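You operate a simulated robot arm through the tools that you are given. There is no shell and no other tool. Be economical: measure what you need, move in short steps, check, and stop when the job is done.

Carry out the task below with a simulated robot arm. There is one attempt and no reset: what you move stays moved.

JOB
Bring the dress out to the steamer stand and hang the red shirt in its gap.
Fine: push the cover aside, and draw it back over the rail after. Where these are worked on the way, their far stop is far enough and under half their travel is too little: cover.

It is judged by the outcome, as a careful person would: the job done as asked, and still so three seconds after it is handed in. It fails if anything else is knocked over, pushed out of place, dropped, spilled or broken. Lids that push on must go on centred and level and be pressed home; caps that screw on are set level and turned clockwise until they are tight. Flat cloth is picked up by pressing the open fingertips on it (5 to 10 N) and closing them slowly along it; thin cloth reads only 2 to 8 mm in the jaws.

ROBOT AND FRAMES
A 6-joint arm with a two-finger parallel gripper on a trunk, on a base that drives. Base frame: it is fixed to the floor where the robot stands at the start and does not move with it; the origin is under the middle of the robot, x ahead of it, y to its left, z up. Units: mm, rad, N and s.
With the tool pointing down near the work surface it reaches from about 180 to 460 mm from the robot's upright axis, wherever it stands. Its first joint turns from -2.897 to 2.897 rad. Places, roughly: arm of the steamer stand [-200, -1400, 1400]; bar of the clothes rail [500, 400, 1000]; clothes rail [500, 400, 500]; cover [600, -100, 400]; hanger (43x2x24 cm) [-2500, -4100, 100]; shirt [-1750, -4500, 250]; trousers [-2250, -4250, 250]. Payload 4.1 kg.
The TCP is the grasp point between the finger pads, 23 mm short of the fingertips. In the tool frame z runs along the fingers and y along their closing line. The gripper opens to 94 mm. The fingers are 38 mm wide and 10 mm thick; the gripper's body (54 by 96 mm) begins 39 mm behind the TCP.
Orientation is that of the tool frame in the base frame, as a unit quaternion [x, y, z, w]. With the fingers straight down and closing along the base's y, the tool's x points along the base's -x, its y along +y and its z along -z.

CONTROLS
- The arm moves only by the tool move_arm. Its argument "rows" is a list that holds one entry, the list of rows, each a list of 7 numbers: the turn, a rotation vector about the base's x, y, z in units of 180 degrees (1.0 is 180 degrees), then the shift along the base's x, y, z in units of 100 mm (1.0 is 100 mm), then the opening, from 0 (shut) to 1 (fully open). In form: [[[wx, wy, wz, tx, ty, tz, hand], ...]]. A call has 1 to 10 rows; each row is the pose to reach, as a shift and turn from the pose commanded when the call began. A call with a number of a shift or a turn outside -1 to 1 is refused whole. A row lasts 0.2 s, in which the tool goes at most 50 mm and 0.15 rad; a call with a longer step from one row to the next is refused whole, and so is a gripper value outside its range. Where a pose cannot be reached the arm comes as near as it can. A force on the tool above 40 N (or 10 N above the force at the start of the call, whichever is more), or a blocked arm, ends the call early, and 0.2 s more pass. The fingers move at their own pace (about 45 mm/s each) and stop on an object; they squeeze with about 28 N. The grip force told is the motor's: it shows also when the fingers shut on nothing. Time passes only in rows, and 0.2 s behind the last, so rows that repeat a pose let the fingers close. The reply holds the time, the measured pose of the TCP, the force on the tool along the base axes, the opening and the grip force, in the units named above and with some noise, with the torque about the TCP (base axes, N m) and any sound that the robot's microphone picked up.
- Cameras (640 x 400 px; columns grow to the right, rows downward): "scene" is now at [4.1, 181.3, 1306.5]; the picture's right is [0.31, -0.95, 0.00], its down [-0.82, -0.27, -0.50] and it looks along [0.47, 0.15, -0.87] (base axes); focal length 245 px, centre (320, 200). "wrist" rides on the gripper at [86, 16, -74] in the tool frame; the picture's right is [-0.18, 0.98, 0.00], its down [-0.58, -0.11, -0.81] and it looks along [-0.79, -0.15, 0.59] (tool axes); focal length 243 px, centre (320, 200). There is no depth. A picture from a camera that has moved, and an enlarged one, comes with that camera's place and axes in the base frame and with its lens. The place of the scene camera against the robot may be out by one fixed shift of up to 25 mm in any direction.
- snapshot(camera): a new picture of that camera. The clock stands still meanwhile.
- move_column(by): slides the trunk up (or, below 0, down) by that many mm; the arm and the scene camera ride with it, the base frame stays. It gives what a move gives, with no picture.
- steer(legs): drives the robot by 1 to 6 legs, each [ahead, turn to the left] in mm and rad, along the robot's own axes; the way and the turn of a leg run together, so that a leg with both is an arc; at most 1500 mm and 3.142 rad a leg. The arm and the cameras ride along, it lands a little off, and it stops where it bumps. It gives what a move gives.
- head_to(pan, tilt): turns the head with the scene camera to pan (to the left, within 2.705 rad either way) and tilt (down, from -0.506 to 1.204), counted from straight ahead of the robot. It gives what a move gives.
- close_up(camera, box): a new picture of the part [left, top, right, bottom] of that camera's present view, enlarged. The clock stands still meanwhile.
- sign_off(): hands the job in; it is judged then, once.

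Go step by step. Nothing tells you exact positions but the pictures and the camera data: compare them with the known pose of the tool, close in by small moves and look again before you grip or let go. The budget is 120 turns and 82 pictures, counting those below and the enlarged ones. Unless the task says otherwise, let go and move clear before handing in.

The tools are called after ">>>" by a JSON object that holds its "name" and its "arguments". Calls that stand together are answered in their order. move_arm: Moves the arm, as the interface text tells. Its arguments: {"type":"object","properties":{"rows":{"type":"array","items":{"type":"array","items":{"type":"array","items":{"type":"number"}}}}},"required":["rows"]} The other tools are called the same way: move_column (by) slides the trunk up or down; steer (legs) drives the base; head_to (pan, tilt) turns the head that bears the scene camera; snapshot (camera) takes a picture; close_up (camera, box) takes an enlarged picture of a part of a camera's view; sign_off () hands the job in.

At the start:

```text
clock: 0.0
eef_pos: [247.0, 353.3, 1018.3]
tool_rot: [0.001, 1.0, 0.0, 0.0]
contact_force: [-1.3, 0.2, -0.8]
moment: [0.0, 0.01, -0.01]
finger_gap: 94.1
grasp_force: 0.1
trunk travel left (down, up): [-275.0, 315.0]
robot x, y, heading: [0.3, -1.8, 0.001]
head pan, tilt: [0.318, 1.051]
```

scene: 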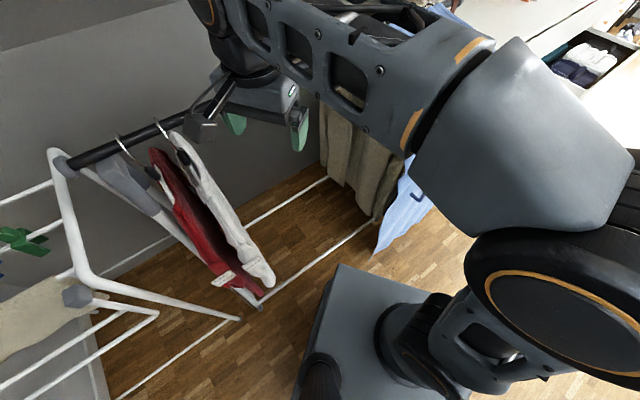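
wrist: 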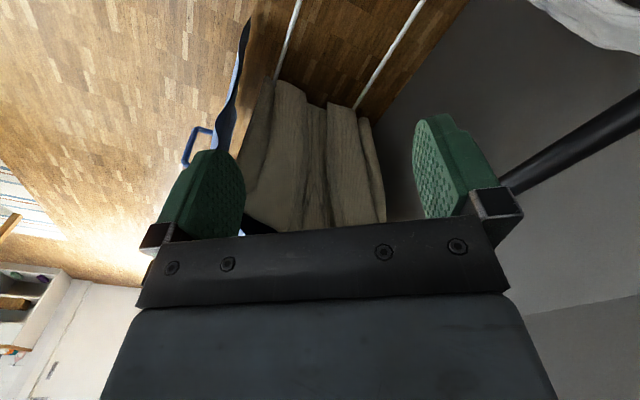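

I see the clothes rail with a red and a white garment at its left end and the brownish cover farther right. I'll look around with the head before moving anything.

>>> {"name": "head_to", "arguments": {"pan": 0.0, "tilt": 0.6}}

>>> {"name": "snapshot", "arguments": {"camera": "scene"}}

>>> {"name": "head_to", "arguments": {"pan": 0.8, "tilt": 0.6}}

>>> {"name": "snapshot", "arguments": {"camera": "scene"}}

>>> {"name": "head_to", "arguments": {"pan": -1.6, "tilt": 0.3}}

>>> {"name": "snapshot", "arguments": {"camera": "scene"}}

```text
clock: 0.9
eef_pos: [247.0, 352.5, 1019.4]
tool_rot: [0.0, 1.0, 0.0, 0.0]
contact_force: [-0.7, -0.2, -0.2]
moment: [-0.01, -0.03, 0.03]
finger_gap: 93.9
grasp_force: 0.0
trunk travel left (down, up): [-275.0, 315.0]
robot x, y, heading: [0.7, 1.9, 0.001]
head pan, tilt: [0.0, 0.6]
```

```text
79 pictures are left
camera scene: at [29.4, 160.6, 1341.9], right [0.0, -1.0, 0.0], down [-0.57, 0.0, -0.82], along [0.82, 0.0, -0.57], focal length 245 px, centre (320, 200)
```

scene: 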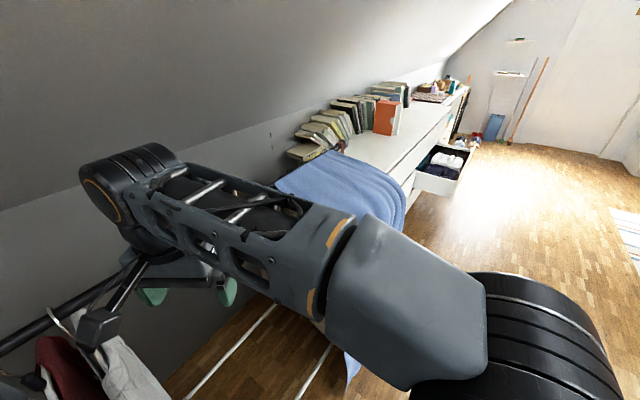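

```text
clock: 2.0
eef_pos: [245.7, 351.4, 1019.3]
tool_rot: [0.0, 1.0, 0.0, 0.0]
contact_force: [-0.1, -0.1, 0.1]
moment: [-0.03, 0.0, 0.0]
finger_gap: 94.2
grasp_force: 0.0
trunk travel left (down, up): [-275.0, 315.0]
robot x, y, heading: [-3.6, -3.5, -0.002]
head pan, tilt: [0.799, 0.6]
```

```text
78 pictures are left
camera scene: at [2.7, 223.9, 1342.0], right [0.72, -0.7, 0.0], down [-0.39, -0.4, -0.83], along [0.58, 0.59, -0.56], focal length 245 px, centre (320, 200)
```

scene: 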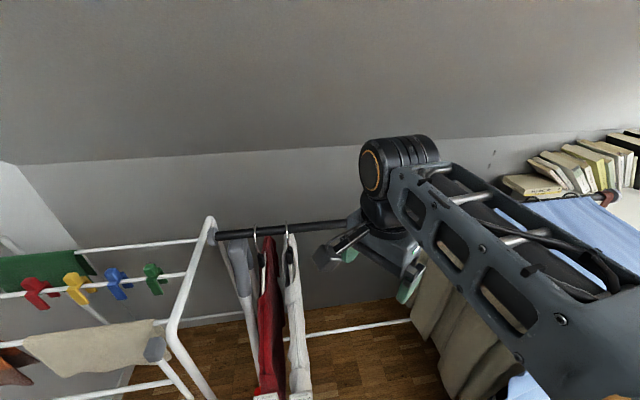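

```text
clock: 4.2
eef_pos: [246.2, 352.7, 1018.9]
tool_rot: [0.0, 1.0, 0.0, 0.0]
contact_force: [0.0, -0.4, -0.2]
moment: [0.02, 0.01, 0.03]
finger_gap: 94.2
grasp_force: 0.1
trunk travel left (down, up): [-275.0, 315.0]
robot x, y, heading: [-1.2, 0.6, 0.001]
head pan, tilt: [-1.6, 0.3]
```

```text
77 pictures are left
camera scene: at [-61.7, 67.2, 1369.5], right [-1.0, 0.03, 0.0], down [0.01, 0.3, -0.96], along [-0.03, -0.95, -0.3], focal length 245 px, centre (320, 200)
```

scene: 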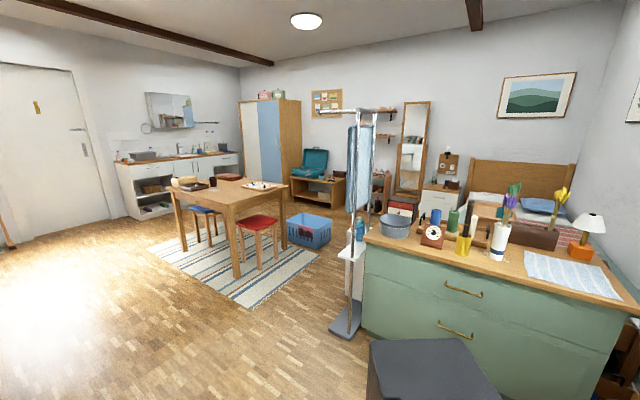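

The steamer stand is about 1.4 m to the robot's right, next to a green dresser. I'll check behind the robot, then back up to see the whole rail clear of the arm.

>>> {"name": "close_up", "arguments": {"camera": "scene", "box": [280, 80, 480, 240]}}

>>> {"name": "head_to", "arguments": {"pan": 2.7, "tilt": 0.5}}

>>> {"name": "snapshot", "arguments": {"camera": "scene"}}

>>> {"name": "head_to", "arguments": {"pan": -2.5, "tilt": 0.5}}

>>> {"name": "snapshot", "arguments": {"camera": "scene"}}

```text
2.50 times, centred on (380, 160) of scene
camera zoom: at [-61.7, 67.2, 1369.5], right [-1.0, 0.03, 0.0], down [0.01, 0.3, -0.96], along [-0.03, -0.95, -0.3], focal length 612 px, centre (170, 300)
```

zoom: 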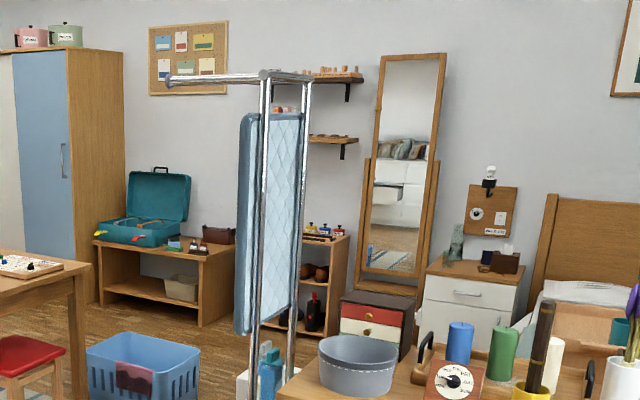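

```text
clock: 7.7
eef_pos: [246.0, 352.8, 1019.1]
tool_rot: [0.0, 1.0, 0.0, 0.001]
contact_force: [0.0, 0.1, 0.5]
moment: [0.01, 0.01, 0.0]
finger_gap: 93.8
grasp_force: 0.0
trunk travel left (down, up): [-275.0, 315.0]
robot x, y, heading: [-0.4, 0.3, -0.005]
head pan, tilt: [2.7, 0.499]
```

```text
75 pictures are left
camera scene: at [-141.2, 199.5, 1351.1], right [0.43, 0.9, 0.0], down [0.43, -0.2, -0.88], along [-0.79, 0.38, -0.48], focal length 245 px, centre (320, 200)
```

scene: 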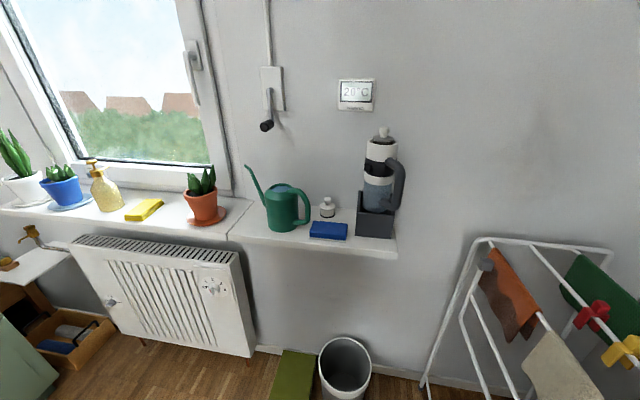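

```text
clock: 11.8
eef_pos: [246.2, 353.5, 1018.4]
tool_rot: [0.0, 1.0, 0.0, 0.001]
contact_force: [0.2, 0.1, 0.1]
moment: [-0.01, 0.0, -0.02]
finger_gap: 93.9
grasp_force: 0.1
trunk travel left (down, up): [-275.0, 315.0]
robot x, y, heading: [-2.5, 0.3, 0.002]
head pan, tilt: [-2.499, 0.499]
```

```text
74 pictures are left
camera scene: at [-131.8, 106.0, 1351.1], right [-0.6, 0.8, 0.0], down [0.38, 0.29, -0.88], along [-0.7, -0.53, -0.48], focal length 245 px, centre (320, 200)
```

scene: 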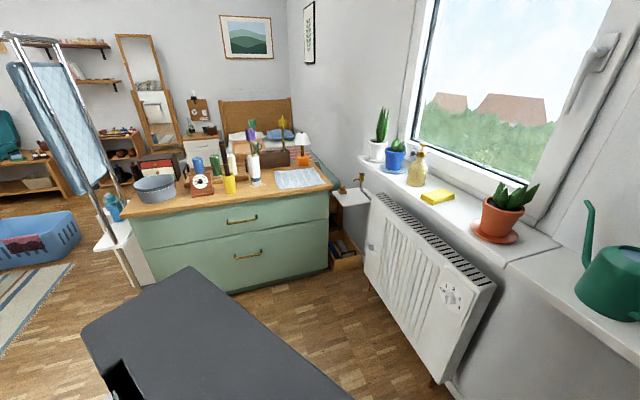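

There is about a metre free behind. I'll back up 300 mm and view the rail.

>>> {"name": "steer", "arguments": {"legs": [[-300, 0]]}}

>>> {"name": "head_to", "arguments": {"pan": 0.1, "tilt": 0.75}}

>>> {"name": "snapshot", "arguments": {"camera": "scene"}}

>>> {"name": "snapshot", "arguments": {"camera": "wrist"}}

```text
clock: 13.8
eef_pos: [-54.0, 350.9, 1018.4]
tool_rot: [0.001, 1.0, 0.0, 0.001]
contact_force: [1.5, -0.5, -0.3]
moment: [0.0, 0.07, 0.0]
finger_gap: 94.1
grasp_force: 0.1
trunk travel left (down, up): [-275.0, 315.0]
robot x, y, heading: [-302.6, 2.9, -0.003]
head pan, tilt: [-2.499, 0.499]
```

```text
clock: 16.2
eef_pos: [-53.8, 351.9, 1020.4]
tool_rot: [0.001, 1.0, 0.001, 0.0]
contact_force: [0.0, -0.1, -1.0]
moment: [0.0, 0.01, -0.01]
finger_gap: 94.1
grasp_force: 0.1
trunk travel left (down, up): [-275.0, 315.0]
robot x, y, heading: [-303.2, 1.6, -0.005]
head pan, tilt: [0.099, 0.75]
```

```text
73 pictures are left
camera scene: at [-278.1, 169.3, 1329.1], right [0.09, -1.0, 0.0], down [-0.68, -0.06, -0.73], along [0.73, 0.07, -0.68], focal length 245 px, centre (320, 200)
```

scene: 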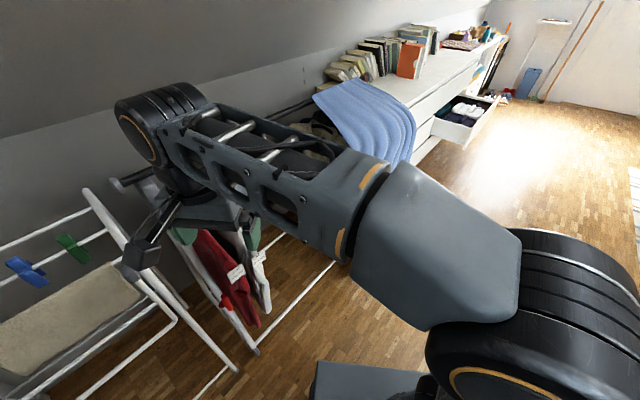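

```text
72 pictures are left
camera wrist: at [-141.0, 368.6, 1093.0], right [0.19, 0.98, 0.0], down [0.58, -0.11, 0.81], along [0.79, -0.15, -0.59], focal length 243 px, centre (320, 200)
```

wrist: 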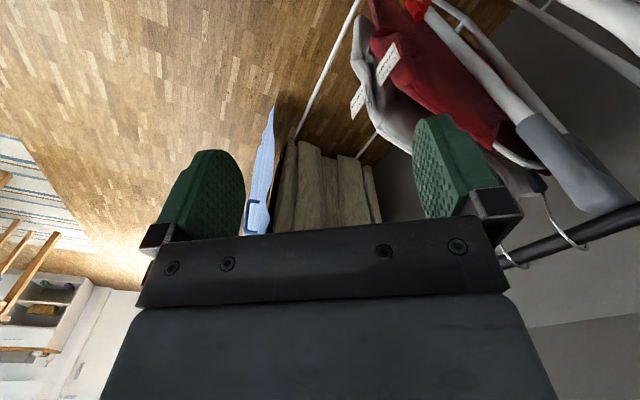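

The arm blocks the view of the rail's middle. I'll turn the base right so that the arm swings aside and look left with the head.

>>> {"name": "steer", "arguments": {"legs": [[0, -1.1]]}}

>>> {"name": "head_to", "arguments": {"pan": 1.2, "tilt": 0.65}}

>>> {"name": "snapshot", "arguments": {"camera": "scene"}}

```text
clock: 19.3
eef_pos: [124.5, -56.9, 1018.4]
tool_rot: [0.521, 0.854, 0.0, -0.001]
contact_force: [-0.7, -0.2, -0.1]
moment: [0.0, 0.0, 0.01]
finger_gap: 94.0
grasp_force: 0.1
trunk travel left (down, up): [-275.0, 315.0]
robot x, y, heading: [-301.3, 1.9, -1.096]
head pan, tilt: [0.099, 0.75]
```

```text
clock: 20.6
eef_pos: [123.4, -57.8, 1018.5]
tool_rot: [0.522, 0.853, -0.001, 0.0]
contact_force: [0.5, -0.1, -0.3]
moment: [0.02, -0.01, 0.0]
finger_gap: 94.2
grasp_force: 0.0
trunk travel left (down, up): [-275.0, 315.0]
robot x, y, heading: [-302.9, 1.9, -1.097]
head pan, tilt: [1.201, 0.649]
```

```text
71 pictures are left
camera scene: at [-94.2, 133.1, 1337.7], right [0.1, -0.99, 0.0], down [-0.6, -0.06, -0.8], along [0.79, 0.08, -0.6], focal length 245 px, centre (320, 200)
```

scene: 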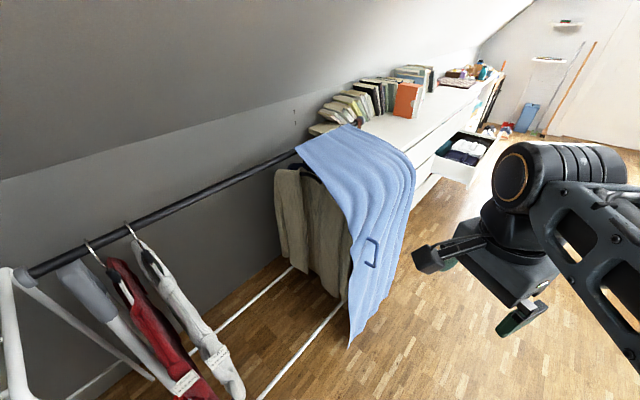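

Now I see it all: the red and white shirts left on the bar with tags, brown garments under a blue cover with a handle. I'll zoom in.

>>> {"name": "close_up", "arguments": {"camera": "scene", "box": [250, 110, 430, 350]}}

>>> {"name": "close_up", "arguments": {"camera": "scene", "box": [0, 200, 260, 400]}}

```text
1.67 times, centred on (340, 230) of scene
camera zoom: at [-94.2, 133.1, 1337.7], right [0.1, -0.99, 0.0], down [-0.6, -0.06, -0.8], along [0.79, 0.08, -0.6], focal length 408 px, centre (287, 150)
```

zoom: 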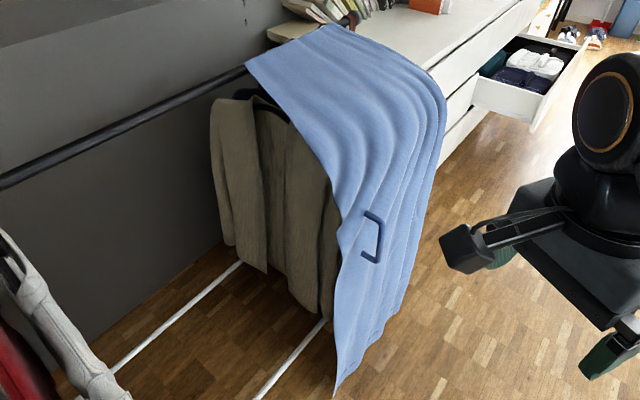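

```text
2.00 times, centred on (130, 300) of scene
camera zoom: at [-94.2, 133.1, 1337.7], right [0.1, -0.99, 0.0], down [-0.6, -0.06, -0.8], along [0.79, 0.08, -0.6], focal length 490 px, centre (700, 0)
```

zoom: 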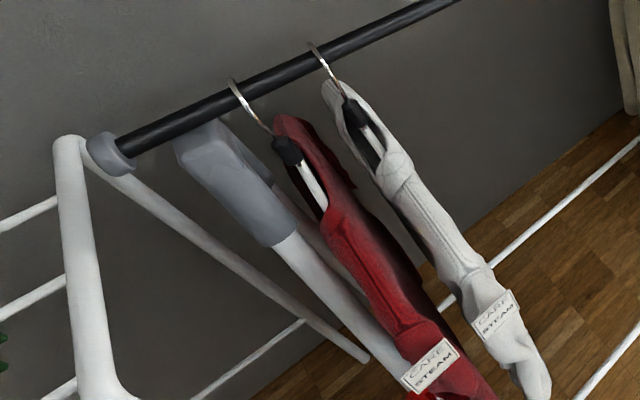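

Triangulating, the bar runs obliquely from about (115, 630) to (810, 110), so its face points to the robot along (-0.6, -0.8). I'll drive to stand square in front of the cover at about 750 mm.

>>> {"name": "steer", "arguments": {"legs": [[0, 0.462], [539, 0], [0, 1.562]]}}

>>> {"name": "head_to", "arguments": {"pan": -0.2, "tilt": 0.65}}

>>> {"name": "snapshot", "arguments": {"camera": "scene"}}

```text
clock: 28.7
eef_pos: [7.0, 98.5, 1017.3]
tool_rot: [-0.426, 0.905, 0.0, 0.0]
contact_force: [0.1, 0.8, 0.3]
moment: [-0.02, 0.01, -0.01]
finger_gap: 93.9
grasp_force: 0.1
trunk travel left (down, up): [-275.0, 315.0]
robot x, y, heading: [121.3, -318.5, 0.877]
head pan, tilt: [1.201, 0.649]
```

```text
clock: 30.3
eef_pos: [6.8, 98.7, 1018.5]
tool_rot: [-0.426, 0.905, 0.0, 0.0]
contact_force: [-0.2, 0.4, -1.1]
moment: [0.01, 0.01, 0.08]
finger_gap: 93.7
grasp_force: 0.1
trunk travel left (down, up): [-275.0, 315.0]
robot x, y, heading: [123.6, -314.9, 0.877]
head pan, tilt: [-0.201, 0.649]
```

```text
68 pictures are left
camera scene: at [23.6, -207.3, 1337.7], right [0.63, -0.78, 0.0], down [-0.47, -0.38, -0.8], along [0.62, 0.5, -0.6], focal length 245 px, centre (320, 200)
```

scene: 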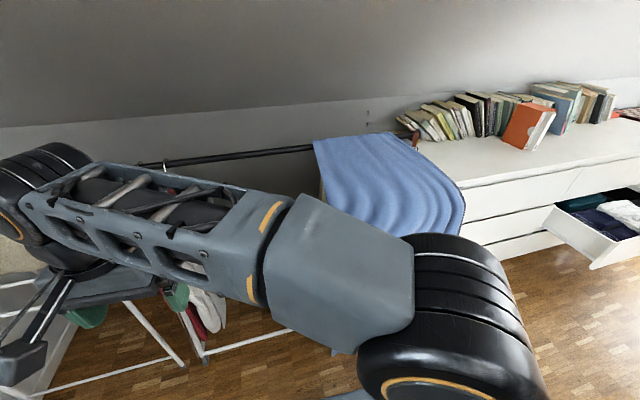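

The bar direction is consistent. Now in free space I'll swing the tool to the front of the robot and turn it to point horizontally forward.

>>> {"name": "move_arm", "arguments": {"rows": [[[0.0128, -0.0107, 0, 0.082, -0.02, 0, 1], [0.0256, -0.0213, 0, 0.164, -0.04, 0, 1], [0.0384, -0.032, 0, 0.246, -0.06, 0, 1], [0.0512, -0.0427, 0, 0.328, -0.08, 0, 1], [0.064, -0.0533, 0, 0.41, -0.1, 0, 1], [0.0768, -0.064, 0, 0.492, -0.12, 0, 1], [0.0896, -0.0747, 0, 0.574, -0.14, 0, 1], [0.1024, -0.0853, 0, 0.656, -0.16, 0, 1], [0.1152, -0.096, 0, 0.738, -0.18, 0, 1], [0.128, -0.1067, 0, 0.82, -0.2, 0, 1]]]}}

>>> {"name": "move_arm", "arguments": {"rows": [[[0.0128, -0.0107, 0, 0.082, -0.02, 0, 1], [0.0256, -0.0213, 0, 0.164, -0.04, 0, 1], [0.0384, -0.032, 0, 0.246, -0.06, 0, 1], [0.0512, -0.0427, 0, 0.328, -0.08, 0, 1], [0.064, -0.0533, 0, 0.41, -0.1, 0, 1], [0.0768, -0.064, 0, 0.492, -0.12, 0, 1], [0.0896, -0.0747, 0, 0.574, -0.14, 0, 1], [0.1024, -0.0853, 0, 0.656, -0.16, 0, 1], [0.1152, -0.096, 0, 0.738, -0.18, 0, 1], [0.128, -0.1067, 0, 0.82, -0.2, 0, 1]]]}}

>>> {"name": "move_arm", "arguments": {"rows": [[[0.0128, -0.0107, 0, 0.082, -0.02, 0, 1], [0.0256, -0.0213, 0, 0.164, -0.04, 0, 1], [0.0384, -0.032, 0, 0.246, -0.06, 0, 1], [0.0512, -0.0427, 0, 0.328, -0.08, 0, 1], [0.064, -0.0533, 0, 0.41, -0.1, 0, 1], [0.0768, -0.064, 0, 0.492, -0.12, 0, 1], [0.0896, -0.0747, 0, 0.574, -0.14, 0, 1], [0.1024, -0.0853, 0, 0.656, -0.16, 0, 1], [0.1152, -0.096, 0, 0.738, -0.18, 0, 1], [0.128, -0.1067, 0, 0.82, -0.2, 0, 1]]]}}

>>> {"name": "snapshot", "arguments": {"camera": "scene"}}

```text
clock: 32.5
eef_pos: [90.1, 78.5, 1018.9]
tool_rot: [-0.411, 0.874, 0.11, 0.235]
contact_force: [-0.3, 0.1, 0.9]
moment: [-0.02, -0.01, -0.02]
finger_gap: 94.3
grasp_force: 0.0
trunk travel left (down, up): [-275.0, 315.0]
robot x, y, heading: [119.4, -315.0, 0.881]
head pan, tilt: [-0.201, 0.649]
```

```text
clock: 34.7
eef_pos: [170.2, 59.3, 1018.2]
tool_rot: [-0.368, 0.784, 0.212, 0.453]
contact_force: [-0.2, 0.0, 0.5]
moment: [0.02, 0.0, -0.02]
finger_gap: 94.0
grasp_force: 0.0
trunk travel left (down, up): [-275.0, 315.0]
robot x, y, heading: [122.7, -319.2, 0.879]
head pan, tilt: [-0.201, 0.649]
```

```text
clock: 36.9
eef_pos: [252.6, 46.1, 1028.1]
tool_rot: [-0.301, 0.64, 0.298, 0.641]
contact_force: [0.7, -1.2, 0.5]
moment: [0.01, 0.02, -0.02]
finger_gap: 94.3
grasp_force: 0.0
out of reach, approached as far as the arm can: row 10
trunk travel left (down, up): [-275.0, 315.0]
robot x, y, heading: [121.9, -315.3, 0.878]
head pan, tilt: [-0.201, 0.649]
```

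```text
67 pictures are left
camera scene: at [23.7, -207.5, 1337.7], right [0.63, -0.78, 0.0], down [-0.47, -0.38, -0.8], along [0.62, 0.5, -0.6], focal length 245 px, centre (320, 200)
```

scene: 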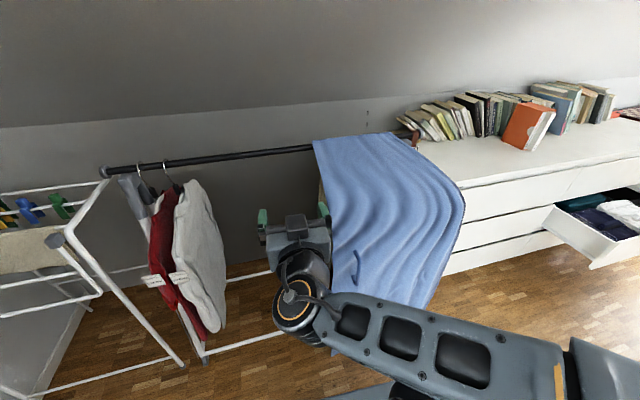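

The tool is horizontal now and the view is good; the camera data agrees with the tool's place. The handle triangulates to about (482, 12, 705); I'll shift the base along the rail to bring the tool in line with it, and lower the trunk.

>>> {"name": "steer", "arguments": {"legs": [[-100, 0], [0, -1.5], [205, 0], [0, 1.56], [100, 0]]}}

>>> {"name": "move_column", "arguments": {"by": -274}}

>>> {"name": "head_to", "arguments": {"pan": -0.1, "tilt": 0.5}}

>>> {"name": "snapshot", "arguments": {"camera": "scene"}}

>>> {"name": "snapshot", "arguments": {"camera": "wrist"}}

```text
clock: 47.4
eef_pos: [381.2, -55.1, 1027.4]
tool_rot: [-0.328, 0.626, 0.326, 0.627]
contact_force: [-1.0, 0.3, -0.1]
moment: [0.01, 0.01, -0.05]
finger_gap: 94.2
grasp_force: 0.1
trunk travel left (down, up): [-275.0, 315.0]
robot x, y, heading: [281.3, -422.9, 0.969]
head pan, tilt: [-0.201, 0.649]
```

```text
clock: 50.2
eef_pos: [381.6, -53.6, 753.5]
tool_rot: [-0.327, 0.627, 0.326, 0.627]
contact_force: [-0.4, 0.7, 0.6]
moment: [0.0, 0.01, -0.01]
finger_gap: 93.7
grasp_force: 0.0
trunk travel left (down, up): [-1.0, 589.0]
robot x, y, heading: [282.9, -424.1, 0.962]
head pan, tilt: [-0.201, 0.649]
```

```text
clock: 50.9
eef_pos: [383.3, -53.3, 753.8]
tool_rot: [-0.327, 0.627, 0.324, 0.628]
contact_force: [-0.6, 0.0, 0.5]
moment: [0.0, 0.02, 0.0]
finger_gap: 93.8
grasp_force: 0.0
trunk travel left (down, up): [-1.0, 589.0]
robot x, y, heading: [280.5, -425.3, 0.968]
head pan, tilt: [-0.099, 0.499]
```

```text
66 pictures are left
camera scene: at [171.0, -316.0, 1077.1], right [0.76, -0.65, 0.0], down [-0.31, -0.36, -0.88], along [0.57, 0.67, -0.48], focal length 245 px, centre (320, 200)
```

scene: 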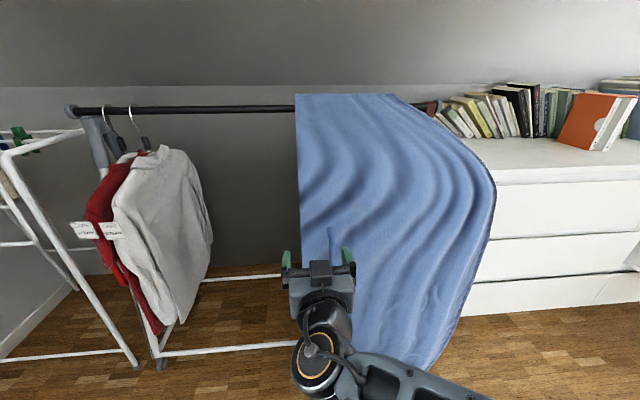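

```text
65 pictures are left
camera wrist: at [326.2, -105.7, 666.4], right [-0.81, 0.56, 0.18], down [-0.37, -0.72, 0.58], along [0.46, 0.4, 0.79], focal length 243 px, centre (320, 200)
```

wrist: 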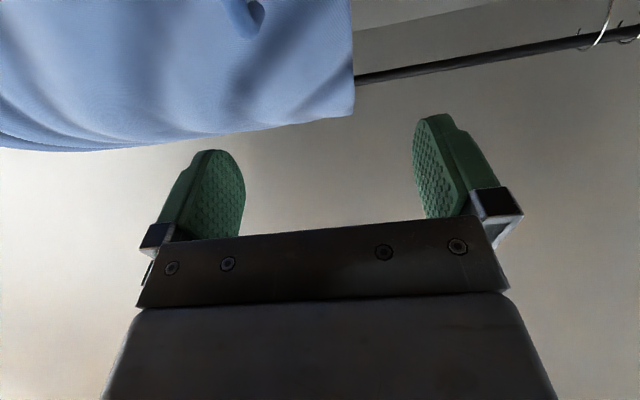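

The handle sits just behind the gripper in view, roughly 45 mm right, 45 mm lower and 130 mm ahead. I'll align first and look.

>>> {"name": "move_arm", "arguments": {"rows": [[[0, 0, 0, 0.18, -0.13, -0.2, 0.7], [0, 0, 0, 0.37, -0.255, -0.4, 0.7], [0, 0, 0, 0.37, -0.255, -0.4, 0.7]]]}}

>>> {"name": "close_up", "arguments": {"camera": "scene", "box": [240, 180, 440, 305]}}

>>> {"name": "snapshot", "arguments": {"camera": "wrist"}}

```text
clock: 51.7
eef_pos: [418.5, -40.9, 744.2]
tool_rot: [-0.335, 0.629, 0.328, 0.621]
contact_force: [0.1, -0.3, -0.1]
moment: [-0.04, -0.02, -0.01]
finger_gap: 65.7
grasp_force: 0.0
out of reach, approached as far as the arm can: row 1, 2, 3
trunk travel left (down, up): [-1.0, 589.0]
robot x, y, heading: [284.8, -424.9, 0.965]
head pan, tilt: [-0.099, 0.499]
```

```text
3.20 times, centred on (340, 242) of scene
camera zoom: at [178.4, -312.6, 1077.2], right [0.76, -0.65, 0.0], down [-0.32, -0.37, -0.87], along [0.57, 0.67, -0.49], focal length 784 px, centre (256, 64)
```

zoom: 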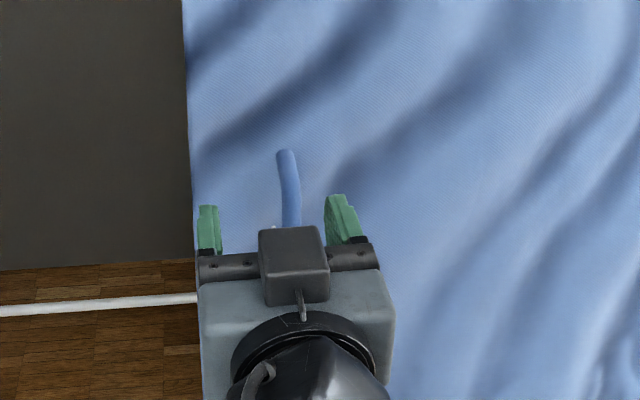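

```text
63 pictures are left
camera wrist: at [362.3, -94.6, 657.6], right [-0.81, 0.56, 0.18], down [-0.36, -0.72, 0.59], along [0.46, 0.42, 0.78], focal length 243 px, centre (320, 200)
```

wrist: 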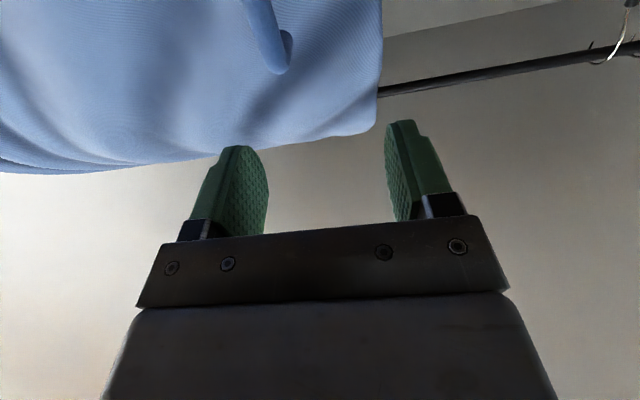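

The handle stands upright between the open fingers, about 90 mm ahead and slightly right, at the tool's current height. I'll move forward most of the way and look.

>>> {"name": "move_arm", "arguments": {"rows": [[[0, 0, 0, 0.25, 0.2, 0.25, 0.7], [0, 0, 0, 0.45, 0.4, 0.25, 0.7], [0, 0, 0, 0.6, 0.56, 0.25, 0.7], [0, 0, 0, 0.6, 0.56, 0.25, 0.7]]]}}

>>> {"name": "close_up", "arguments": {"camera": "scene", "box": [240, 180, 440, 305]}}

>>> {"name": "snapshot", "arguments": {"camera": "wrist"}}

```text
clock: 52.7
eef_pos: [472.4, 9.6, 774.6]
tool_rot: [-0.327, 0.627, 0.325, 0.628]
contact_force: [-0.5, -0.4, -0.2]
moment: [0.0, -0.03, 0.04]
finger_gap: 65.9
grasp_force: 0.1
trunk travel left (down, up): [-1.0, 589.0]
robot x, y, heading: [279.3, -426.8, 0.963]
head pan, tilt: [-0.099, 0.499]
```

```text
3.20 times, centred on (340, 242) of scene
camera zoom: at [171.0, -316.0, 1077.1], right [0.76, -0.65, 0.0], down [-0.31, -0.36, -0.88], along [0.57, 0.67, -0.48], focal length 784 px, centre (256, 64)
```

zoom: 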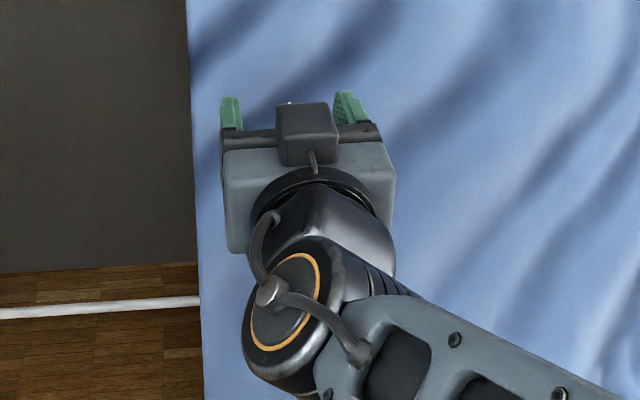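

```text
61 pictures are left
camera wrist: at [416.7, -42.2, 686.5], right [-0.81, 0.56, 0.18], down [-0.37, -0.72, 0.58], along [0.46, 0.4, 0.79], focal length 243 px, centre (320, 200)
```

wrist: 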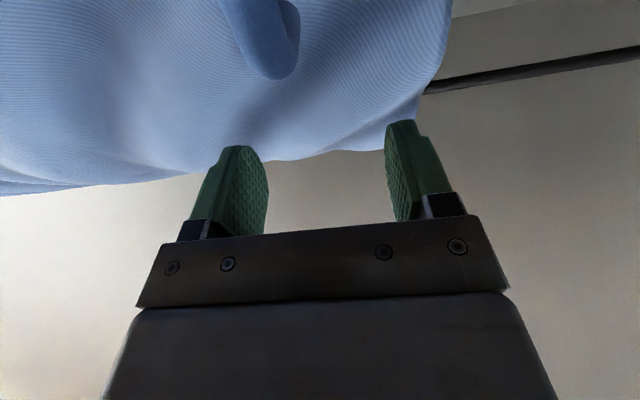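

The handle's top end is at about z 732, so the gripper is above it. I'll back the base 60 mm, lower the tool 80 mm and look again.

>>> {"name": "steer", "arguments": {"legs": [[-70, 0]]}}

>>> {"name": "move_arm", "arguments": {"rows": [[[0, 0, 0, 0.05, 0, -0.3, 0.7], [0, 0, 0, 0.1, -0.06, -0.6, 0.7], [0, 0, 0, 0.1, -0.06, -0.8, 0.7], [0, 0, 0, 0.1, -0.06, -0.8, 0.7]]]}}

>>> {"name": "close_up", "arguments": {"camera": "scene", "box": [240, 180, 440, 305]}}

>>> {"name": "snapshot", "arguments": {"camera": "wrist"}}

```text
clock: 53.7
eef_pos: [433.9, -47.8, 771.8]
tool_rot: [-0.327, 0.627, 0.325, 0.628]
contact_force: [-0.3, -0.4, -0.6]
moment: [0.0, -0.01, -0.03]
finger_gap: 65.8
grasp_force: 0.0
trunk travel left (down, up): [-1.0, 589.0]
robot x, y, heading: [241.3, -483.6, 0.969]
head pan, tilt: [-0.099, 0.499]
```

```text
clock: 54.7
eef_pos: [441.7, -53.7, 693.6]
tool_rot: [-0.328, 0.627, 0.326, 0.628]
contact_force: [-0.2, 0.9, 0.6]
moment: [0.0, -0.02, 0.0]
finger_gap: 65.8
grasp_force: 0.0
trunk travel left (down, up): [-1.0, 589.0]
robot x, y, heading: [240.1, -486.1, 0.964]
head pan, tilt: [-0.099, 0.499]
```

```text
3.20 times, centred on (340, 242) of scene
camera zoom: at [130.9, -373.7, 1077.1], right [0.76, -0.65, 0.0], down [-0.31, -0.36, -0.88], along [0.57, 0.67, -0.48], focal length 784 px, centre (256, 64)
```

zoom: 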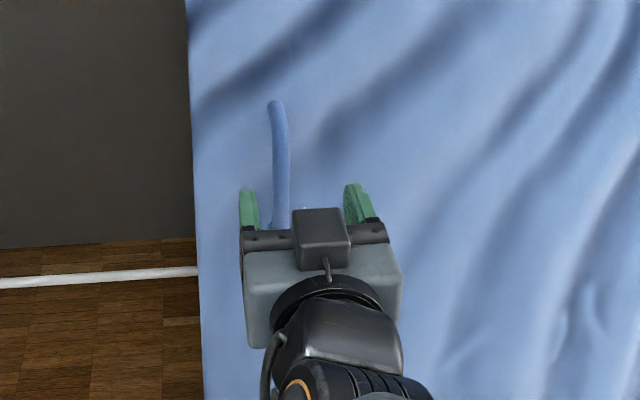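

```text
59 pictures are left
camera wrist: at [386.2, -106.6, 607.4], right [-0.81, 0.56, 0.18], down [-0.38, -0.72, 0.58], along [0.46, 0.4, 0.79], focal length 243 px, centre (320, 200)
```

wrist: 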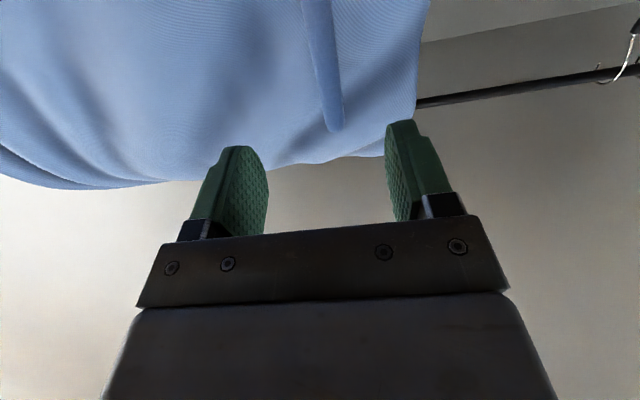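

The handle is now centred between the fingers at the tool height, about 80 mm ahead. I'll advance and close.

>>> {"name": "move_arm", "arguments": {"rows": [[[0, 0, 0, 0.15, 0.21, 0, 0.7], [0, 0, 0, 0.3, 0.43, 0, 0.7], [0, 0, 0, 0.42, 0.61, 0, 0.7], [0, 0, 0, 0.42, 0.61, 0, 0.7]]]}}

>>> {"name": "close_up", "arguments": {"camera": "scene", "box": [240, 180, 440, 305]}}

>>> {"name": "snapshot", "arguments": {"camera": "wrist"}}

```text
clock: 55.7
eef_pos: [484.5, 6.7, 693.8]
tool_rot: [-0.328, 0.627, 0.325, 0.628]
contact_force: [0.3, 0.6, -0.4]
moment: [0.0, -0.01, -0.02]
finger_gap: 65.5
grasp_force: 0.0
trunk travel left (down, up): [-1.0, 589.0]
robot x, y, heading: [240.6, -484.9, 0.964]
head pan, tilt: [-0.099, 0.499]
```

```text
3.20 times, centred on (340, 242) of scene
camera zoom: at [130.9, -373.7, 1077.1], right [0.76, -0.65, 0.0], down [-0.31, -0.36, -0.88], along [0.57, 0.67, -0.48], focal length 784 px, centre (256, 64)
```

zoom: 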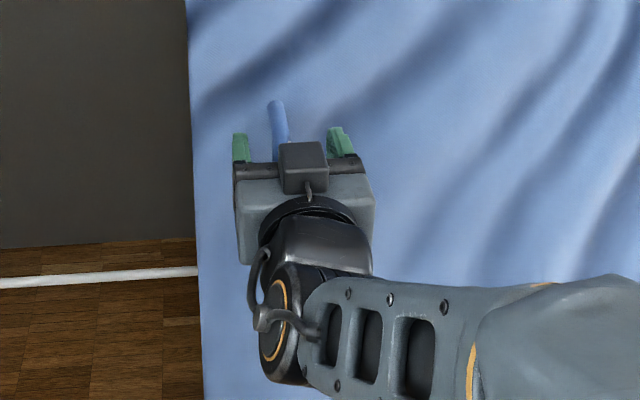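

```text
57 pictures are left
camera wrist: at [429.1, -45.9, 607.7], right [-0.81, 0.56, 0.18], down [-0.38, -0.72, 0.58], along [0.46, 0.4, 0.79], focal length 243 px, centre (320, 200)
```

wrist: 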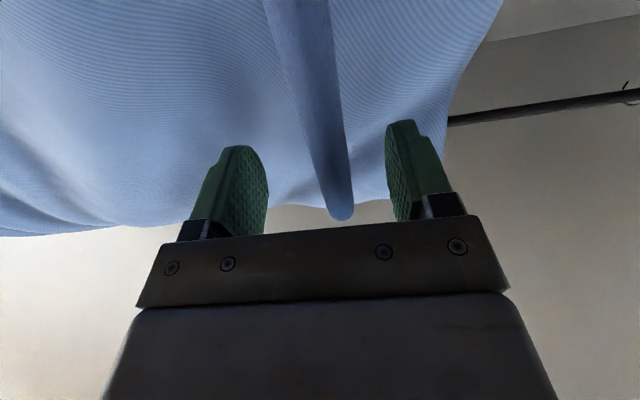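

The handle bar is between the pads. Closing.

>>> {"name": "move_arm", "arguments": {"rows": [[[0, 0, 0, 0, 0, 0, 0.4], [0, 0, 0, 0, 0, 0, 0.1], [0, 0, 0, 0, 0, 0, 0], [0, 0, 0, 0, 0, 0, 0], [0, 0, 0, 0, 0, 0, 0], [0, 0, 0, 0, 0, 0, 0]]]}}

>>> {"name": "snapshot", "arguments": {"camera": "wrist"}}

```text
clock: 56.7
eef_pos: [477.5, 10.0, 694.7]
tool_rot: [-0.333, 0.624, 0.331, 0.625]
contact_force: [-10.6, 14.6, -2.4]
moment: [0.63, 0.65, -0.1]
finger_gap: 13.6
grasp_force: 28.2
trunk travel left (down, up): [-1.0, 589.0]
robot x, y, heading: [242.4, -481.6, 0.968]
head pan, tilt: [-0.099, 0.499]
stopped in row 5: the force on the tool passed its limit at 44 N (the readings are from after the stop); the commanded pose is now the measured one
```

```text
56 pictures are left
camera wrist: at [423.8, -42.7, 607.7], right [-0.81, 0.55, 0.18], down [-0.36, -0.73, 0.58], along [0.45, 0.41, 0.79], focal length 243 px, centre (320, 200)
```

wrist: 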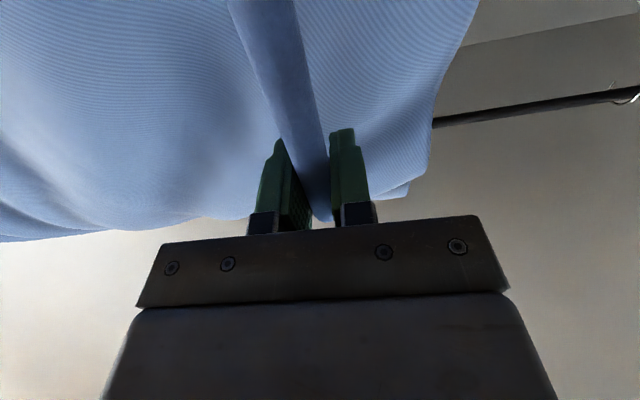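

The handle is gripped (13.6 mm). Now slide it to the right along the rail.

>>> {"name": "move_arm", "arguments": {"rows": [[[0, 0, 0, 0.081, -0.058, 0, 0], [0, 0, 0, 0.162, -0.116, 0, 0], [0, 0, 0, 0.243, -0.174, 0, 0], [0, 0, 0, 0.324, -0.232, 0, 0], [0, 0, 0, 0.405, -0.29, 0, 0], [0, 0, 0, 0.486, -0.348, 0, 0], [0, 0, 0, 0.567, -0.406, 0, 0], [0, 0, 0, 0.648, -0.464, 0, 0], [0, 0, 0, 0.729, -0.522, 0, 0], [0, 0, 0, 0.81, -0.58, 0, 0]]]}}

>>> {"name": "snapshot", "arguments": {"camera": "scene"}}

```text
clock: 57.1
eef_pos: [478.7, 10.4, 694.8]
tool_rot: [-0.335, 0.623, 0.333, 0.623]
contact_force: [-7.8, 16.0, -3.4]
moment: [1.01, 0.55, -0.11]
finger_gap: 13.5
grasp_force: 44.6
trunk travel left (down, up): [-1.0, 589.0]
robot x, y, heading: [242.3, -482.7, 0.979]
head pan, tilt: [-0.099, 0.499]
stopped in row 1: the force on the tool passed its limit at 49 N (the readings are from after the stop); the commanded pose is now the measured one
```

```text
55 pictures are left
camera scene: at [129.0, -373.8, 1076.9], right [0.77, -0.64, 0.0], down [-0.31, -0.37, -0.88], along [0.56, 0.67, -0.48], focal length 245 px, centre (320, 200)
```

scene: 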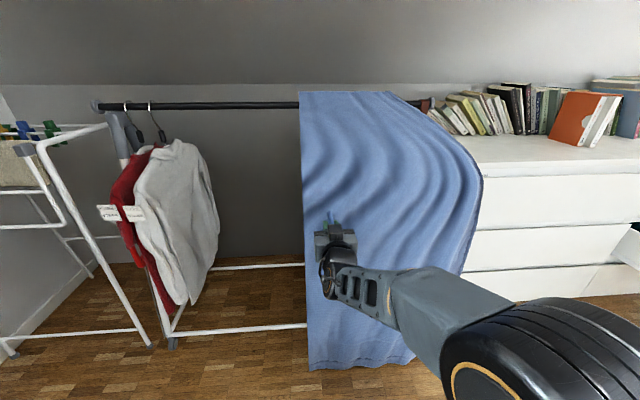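

It won't go right by 8 mm. Perhaps its slide runs to the left, over the empty stretch of bar; I'll try left gently.

>>> {"name": "move_arm", "arguments": {"rows": [[[0, 0, 0, -0.04, 0.03, 0, 0], [0, 0, 0, -0.081, 0.058, 0, 0], [0, 0, 0, -0.162, 0.116, 0, 0], [0, 0, 0, -0.243, 0.174, 0, 0], [0, 0, 0, -0.324, 0.232, 0, 0], [0, 0, 0, -0.405, 0.29, 0, 0]]]}}

```text
clock: 58.5
eef_pos: [441.9, 37.8, 694.7]
tool_rot: [-0.336, 0.623, 0.33, 0.624]
contact_force: [6.7, 6.1, -12.5]
moment: [0.27, 1.07, 0.0]
finger_gap: 13.6
grasp_force: 45.6
trunk travel left (down, up): [-1.0, 589.0]
robot x, y, heading: [237.8, -480.7, 0.974]
head pan, tilt: [-0.099, 0.499]
```

It moves left. Continue another 100 mm and look.

>>> {"name": "move_arm", "arguments": {"rows": [[[0, 0, 0, -0.081, 0.058, 0, 0], [0, 0, 0, -0.162, 0.116, 0, 0], [0, 0, 0, -0.243, 0.174, 0, 0], [0, 0, 0, -0.324, 0.232, 0, 0], [0, 0, 0, -0.405, 0.29, 0, 0], [0, 0, 0, -0.486, 0.348, 0, 0], [0, 0, 0, -0.567, 0.406, 0, 0], [0, 0, 0, -0.648, 0.464, 0, 0], [0, 0, 0, -0.729, 0.522, 0, 0], [0, 0, 0, -0.81, 0.58, 0, 0]]]}}

>>> {"name": "snapshot", "arguments": {"camera": "scene"}}

```text
clock: 60.7
eef_pos: [356.6, 96.9, 695.7]
tool_rot: [-0.337, 0.622, 0.331, 0.624]
contact_force: [-10.8, -18.7, -18.6]
moment: [1.1, 0.92, -0.11]
finger_gap: 13.4
grasp_force: 45.7
trunk travel left (down, up): [-1.0, 589.0]
robot x, y, heading: [243.9, -481.1, 0.977]
head pan, tilt: [-0.099, 0.499]
```

```text
54 pictures are left
camera scene: at [129.2, -375.0, 1077.0], right [0.77, -0.64, 0.0], down [-0.31, -0.37, -0.88], along [0.56, 0.67, -0.48], focal length 245 px, centre (320, 200)
```

scene: 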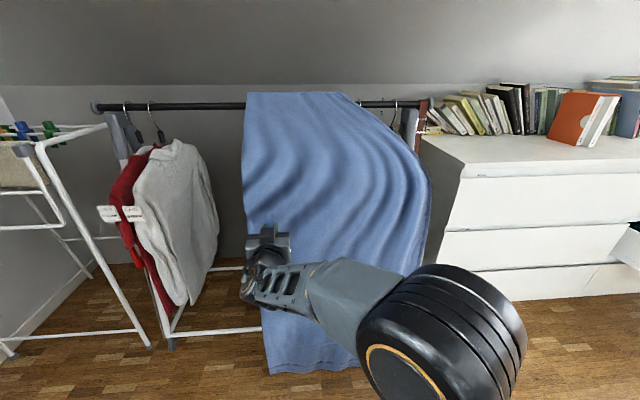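

The cover slides left as a whole and hooks appear at the right end of the bar. Continue with a slight correction outwards.

>>> {"name": "move_arm", "arguments": {"rows": [[[0, 0, 0, -0.088, 0.045, 0.01, 0], [0, 0, 0, -0.176, 0.09, 0.01, 0], [0, 0, 0, -0.264, 0.135, 0.01, 0], [0, 0, 0, -0.352, 0.19, 0.01, 0], [0, 0, 0, -0.44, 0.245, 0.01, 0], [0, 0, 0, -0.52, 0.3, 0.01, 0], [0, 0, 0, -0.602, 0.355, 0.01, 0], [0, 0, 0, -0.685, 0.41, 0.01, 0], [0, 0, 0, -0.768, 0.465, 0.01, 0], [0, 0, 0, -0.85, 0.52, 0.01, 0]]]}}

>>> {"name": "snapshot", "arguments": {"camera": "scene"}}

```text
clock: 61.8
eef_pos: [322.8, 119.2, 695.1]
tool_rot: [-0.335, 0.624, 0.331, 0.623]
contact_force: [10.6, 17.2, -9.0]
moment: [1.0, 0.22, -0.04]
finger_gap: 13.6
grasp_force: 45.0
trunk travel left (down, up): [-1.0, 589.0]
robot x, y, heading: [241.6, -479.3, 0.971]
head pan, tilt: [-0.099, 0.499]
stopped in row 5: the force on the tool passed its limit at 43 N (the readings are from after the stop); the commanded pose is now the measured one
```

```text
53 pictures are left
camera scene: at [131.4, -371.9, 1077.2], right [0.76, -0.64, 0.0], down [-0.31, -0.37, -0.88], along [0.57, 0.67, -0.48], focal length 245 px, centre (320, 200)
```

scene: 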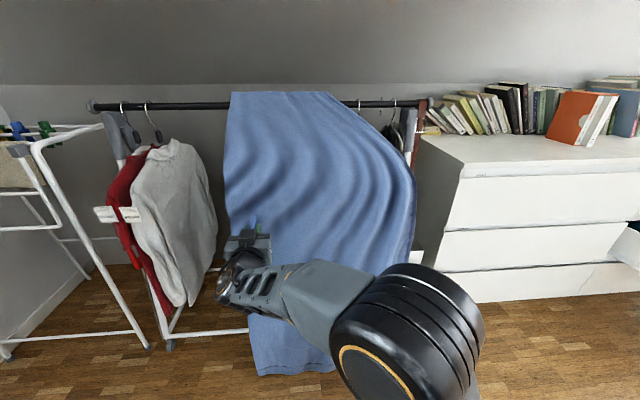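

The constraint is stiff, the slide direction is about (-0.825, 0.565). Continue along that.

>>> {"name": "move_arm", "arguments": {"rows": [[[0, 0, 0, -0.038, 0.031, 0, 0], [0, 0, 0, -0.08, 0.059, 0, 0], [0, 0, 0, -0.161, 0.115, 0, 0], [0, 0, 0, -0.244, 0.172, 0, 0], [0, 0, 0, -0.326, 0.228, 0, 0], [0, 0, 0, -0.408, 0.285, 0, 0], [0, 0, 0, -0.491, 0.341, 0, 0], [0, 0, 0, -0.573, 0.398, 0, 0], [0, 0, 0, -0.656, 0.454, 0, 0]]]}}

>>> {"name": "snapshot", "arguments": {"camera": "scene"}}

```text
clock: 63.8
eef_pos: [256.9, 165.5, 695.2]
tool_rot: [-0.335, 0.623, 0.331, 0.624]
contact_force: [12.2, 14.6, -15.5]
moment: [1.16, 0.61, -0.1]
finger_gap: 13.4
grasp_force: 44.8
trunk travel left (down, up): [-1.0, 589.0]
robot x, y, heading: [242.1, -480.9, 0.97]
head pan, tilt: [-0.099, 0.499]
```

```text
52 pictures are left
camera scene: at [131.3, -371.9, 1076.9], right [0.77, -0.64, 0.0], down [-0.31, -0.37, -0.88], along [0.56, 0.67, -0.48], focal length 245 px, centre (320, 200)
```

scene: 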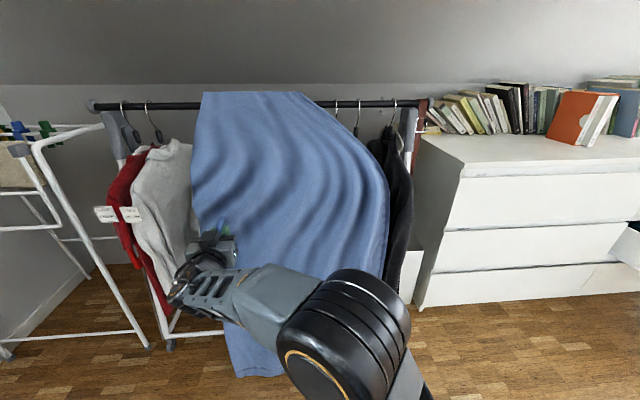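

Three hooks are exposed now, with a black garment rightmost. Keep going toward the far stop.

>>> {"name": "move_arm", "arguments": {"rows": [[[0, 0, 0, -0.08, 0.059, 0, 0], [0, 0, 0, -0.161, 0.115, 0, 0], [0, 0, 0, -0.244, 0.172, 0, 0], [0, 0, 0, -0.326, 0.228, 0, 0], [0, 0, 0, -0.408, 0.285, 0, 0], [0, 0, 0, -0.491, 0.341, 0, 0], [0, 0, 0, -0.573, 0.398, 0, 0], [0, 0, 0, -0.656, 0.454, 0, 0]]]}}

>>> {"name": "snapshot", "arguments": {"camera": "scene"}}

```text
clock: 65.6
eef_pos: [192.3, 211.0, 694.7]
tool_rot: [-0.335, 0.624, 0.331, 0.624]
contact_force: [16.8, 18.4, -10.4]
moment: [1.17, 0.5, -0.11]
finger_gap: 13.6
grasp_force: 45.1
trunk travel left (down, up): [-1.0, 589.0]
robot x, y, heading: [240.8, -484.1, 0.971]
head pan, tilt: [-0.099, 0.499]
```

```text
51 pictures are left
camera scene: at [131.3, -372.0, 1076.9], right [0.77, -0.64, 0.0], down [-0.31, -0.37, -0.88], along [0.56, 0.67, -0.48], focal length 245 px, centre (320, 200)
```

scene: 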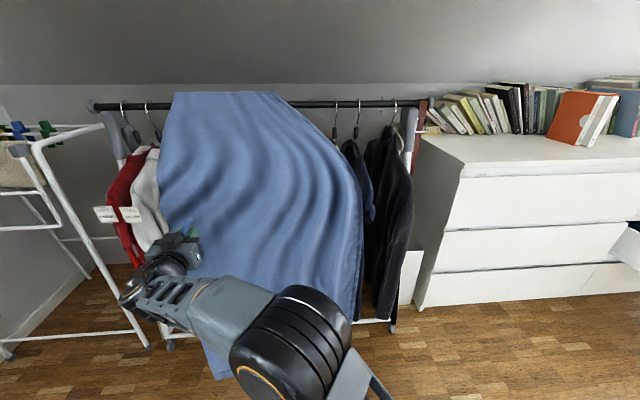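

Navy and black garments appear. Continue.

>>> {"name": "move_arm", "arguments": {"rows": [[[0, 0, 0, -0.077, 0.063, 0, 0], [0, 0, 0, -0.158, 0.119, 0, 0], [0, 0, 0, -0.241, 0.176, 0, 0], [0, 0, 0, -0.323, 0.232, 0, 0], [0, 0, 0, -0.405, 0.289, 0, 0], [0, 0, 0, -0.488, 0.345, 0, 0], [0, 0, 0, -0.57, 0.402, 0, 0], [0, 0, 0, -0.653, 0.458, 0, 0]]]}}

>>> {"name": "snapshot", "arguments": {"camera": "scene"}}

```text
clock: 67.3
eef_pos: [134.7, 251.1, 695.8]
tool_rot: [-0.331, 0.627, 0.326, 0.626]
contact_force: [2.6, -5.1, -4.7]
moment: [0.75, 0.62, -0.1]
finger_gap: 13.3
grasp_force: 45.1
trunk travel left (down, up): [-1.0, 589.0]
robot x, y, heading: [242.7, -480.5, 0.966]
head pan, tilt: [-0.099, 0.499]
stopped in row 8: the force on the tool passed its limit at 53 N (the readings are from after the stop); the commanded pose is now the measured one
```

```text
50 pictures are left
camera scene: at [130.6, -374.1, 1077.5], right [0.76, -0.64, 0.0], down [-0.31, -0.37, -0.88], along [0.57, 0.67, -0.48], focal length 245 px, centre (320, 200)
```

scene: 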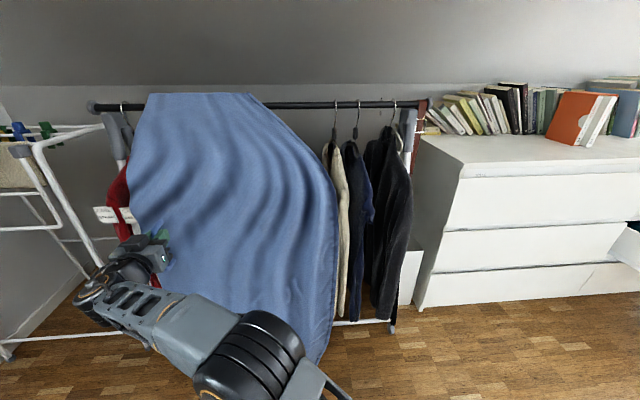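

The cover hit its far stop after 420 mm, uncovering beige, navy and black garments at the right. Zoom on them.

>>> {"name": "close_up", "arguments": {"camera": "scene", "box": [300, 85, 460, 345]}}

>>> {"name": "close_up", "arguments": {"camera": "scene", "box": [310, 90, 430, 170]}}

```text
1.54 times, centred on (380, 215) of scene
camera zoom: at [130.6, -374.1, 1077.5], right [0.76, -0.64, 0.0], down [-0.31, -0.37, -0.88], along [0.57, 0.67, -0.48], focal length 377 px, centre (228, 177)
```

zoom: 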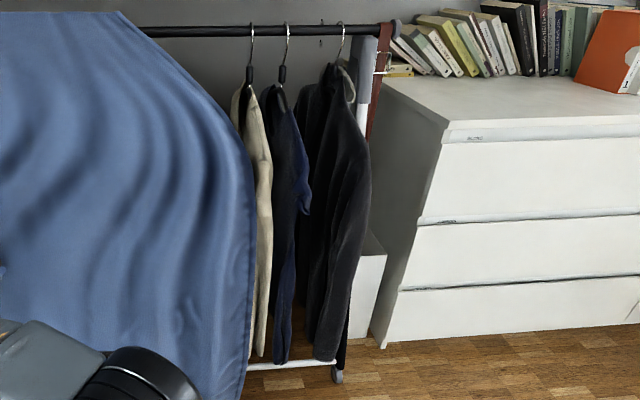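

```text
5.00 times, centred on (370, 130) of scene
camera zoom: at [130.6, -374.1, 1077.5], right [0.76, -0.64, 0.0], down [-0.31, -0.37, -0.88], along [0.57, 0.67, -0.48], focal length 1224 px, centre (70, 550)
```

zoom: 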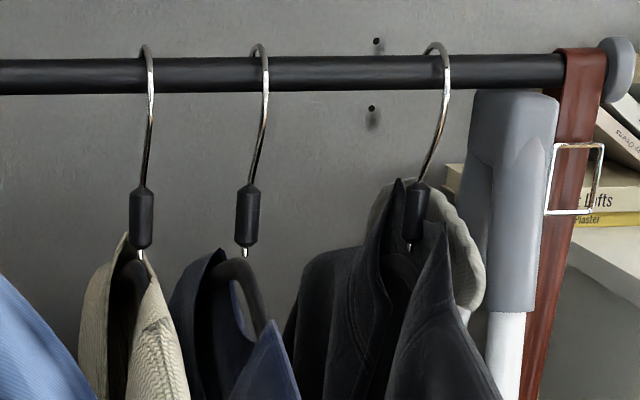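

The navy one with short sleeves, second of the three, is the dress; its hanger has a black grip sleeve under the hook. I'll release the cover handle and back straight off, then bring the tool to the robot's middle.

>>> {"name": "move_arm", "arguments": {"rows": [[[0, 0, 0, 0, 0, 0, 0.3], [0, 0, 0, 0, 0, 0, 0.6], [0, 0, 0, 0, 0, 0, 0.6], [0, 0, 0, 0, 0, 0, 0.6]]]}}

>>> {"name": "steer", "arguments": {"legs": [[-200, 0]]}}

>>> {"name": "snapshot", "arguments": {"camera": "scene"}}

```text
clock: 68.3
eef_pos: [133.4, 251.4, 695.5]
tool_rot: [-0.332, 0.626, 0.327, 0.626]
contact_force: [0.8, -0.1, 0.1]
moment: [-0.02, -0.01, 0.01]
finger_gap: 56.2
grasp_force: 0.1
trunk travel left (down, up): [-1.0, 589.0]
robot x, y, heading: [240.9, -477.4, 0.968]
head pan, tilt: [-0.099, 0.499]
```

```text
clock: 69.9
eef_pos: [20.1, 89.7, 694.4]
tool_rot: [-0.332, 0.625, 0.327, 0.626]
contact_force: [-0.6, 0.5, -0.1]
moment: [0.0, 0.0, -0.03]
finger_gap: 56.5
grasp_force: 0.0
trunk travel left (down, up): [-1.0, 589.0]
robot x, y, heading: [134.2, -638.3, 0.974]
head pan, tilt: [-0.099, 0.499]
```

```text
47 pictures are left
camera scene: at [20.5, -535.1, 1077.1], right [0.77, -0.64, 0.0], down [-0.31, -0.37, -0.88], along [0.56, 0.67, -0.48], focal length 245 px, centre (320, 200)
```

scene: 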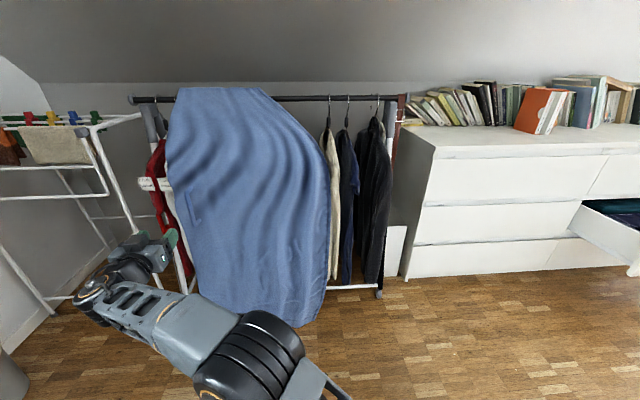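

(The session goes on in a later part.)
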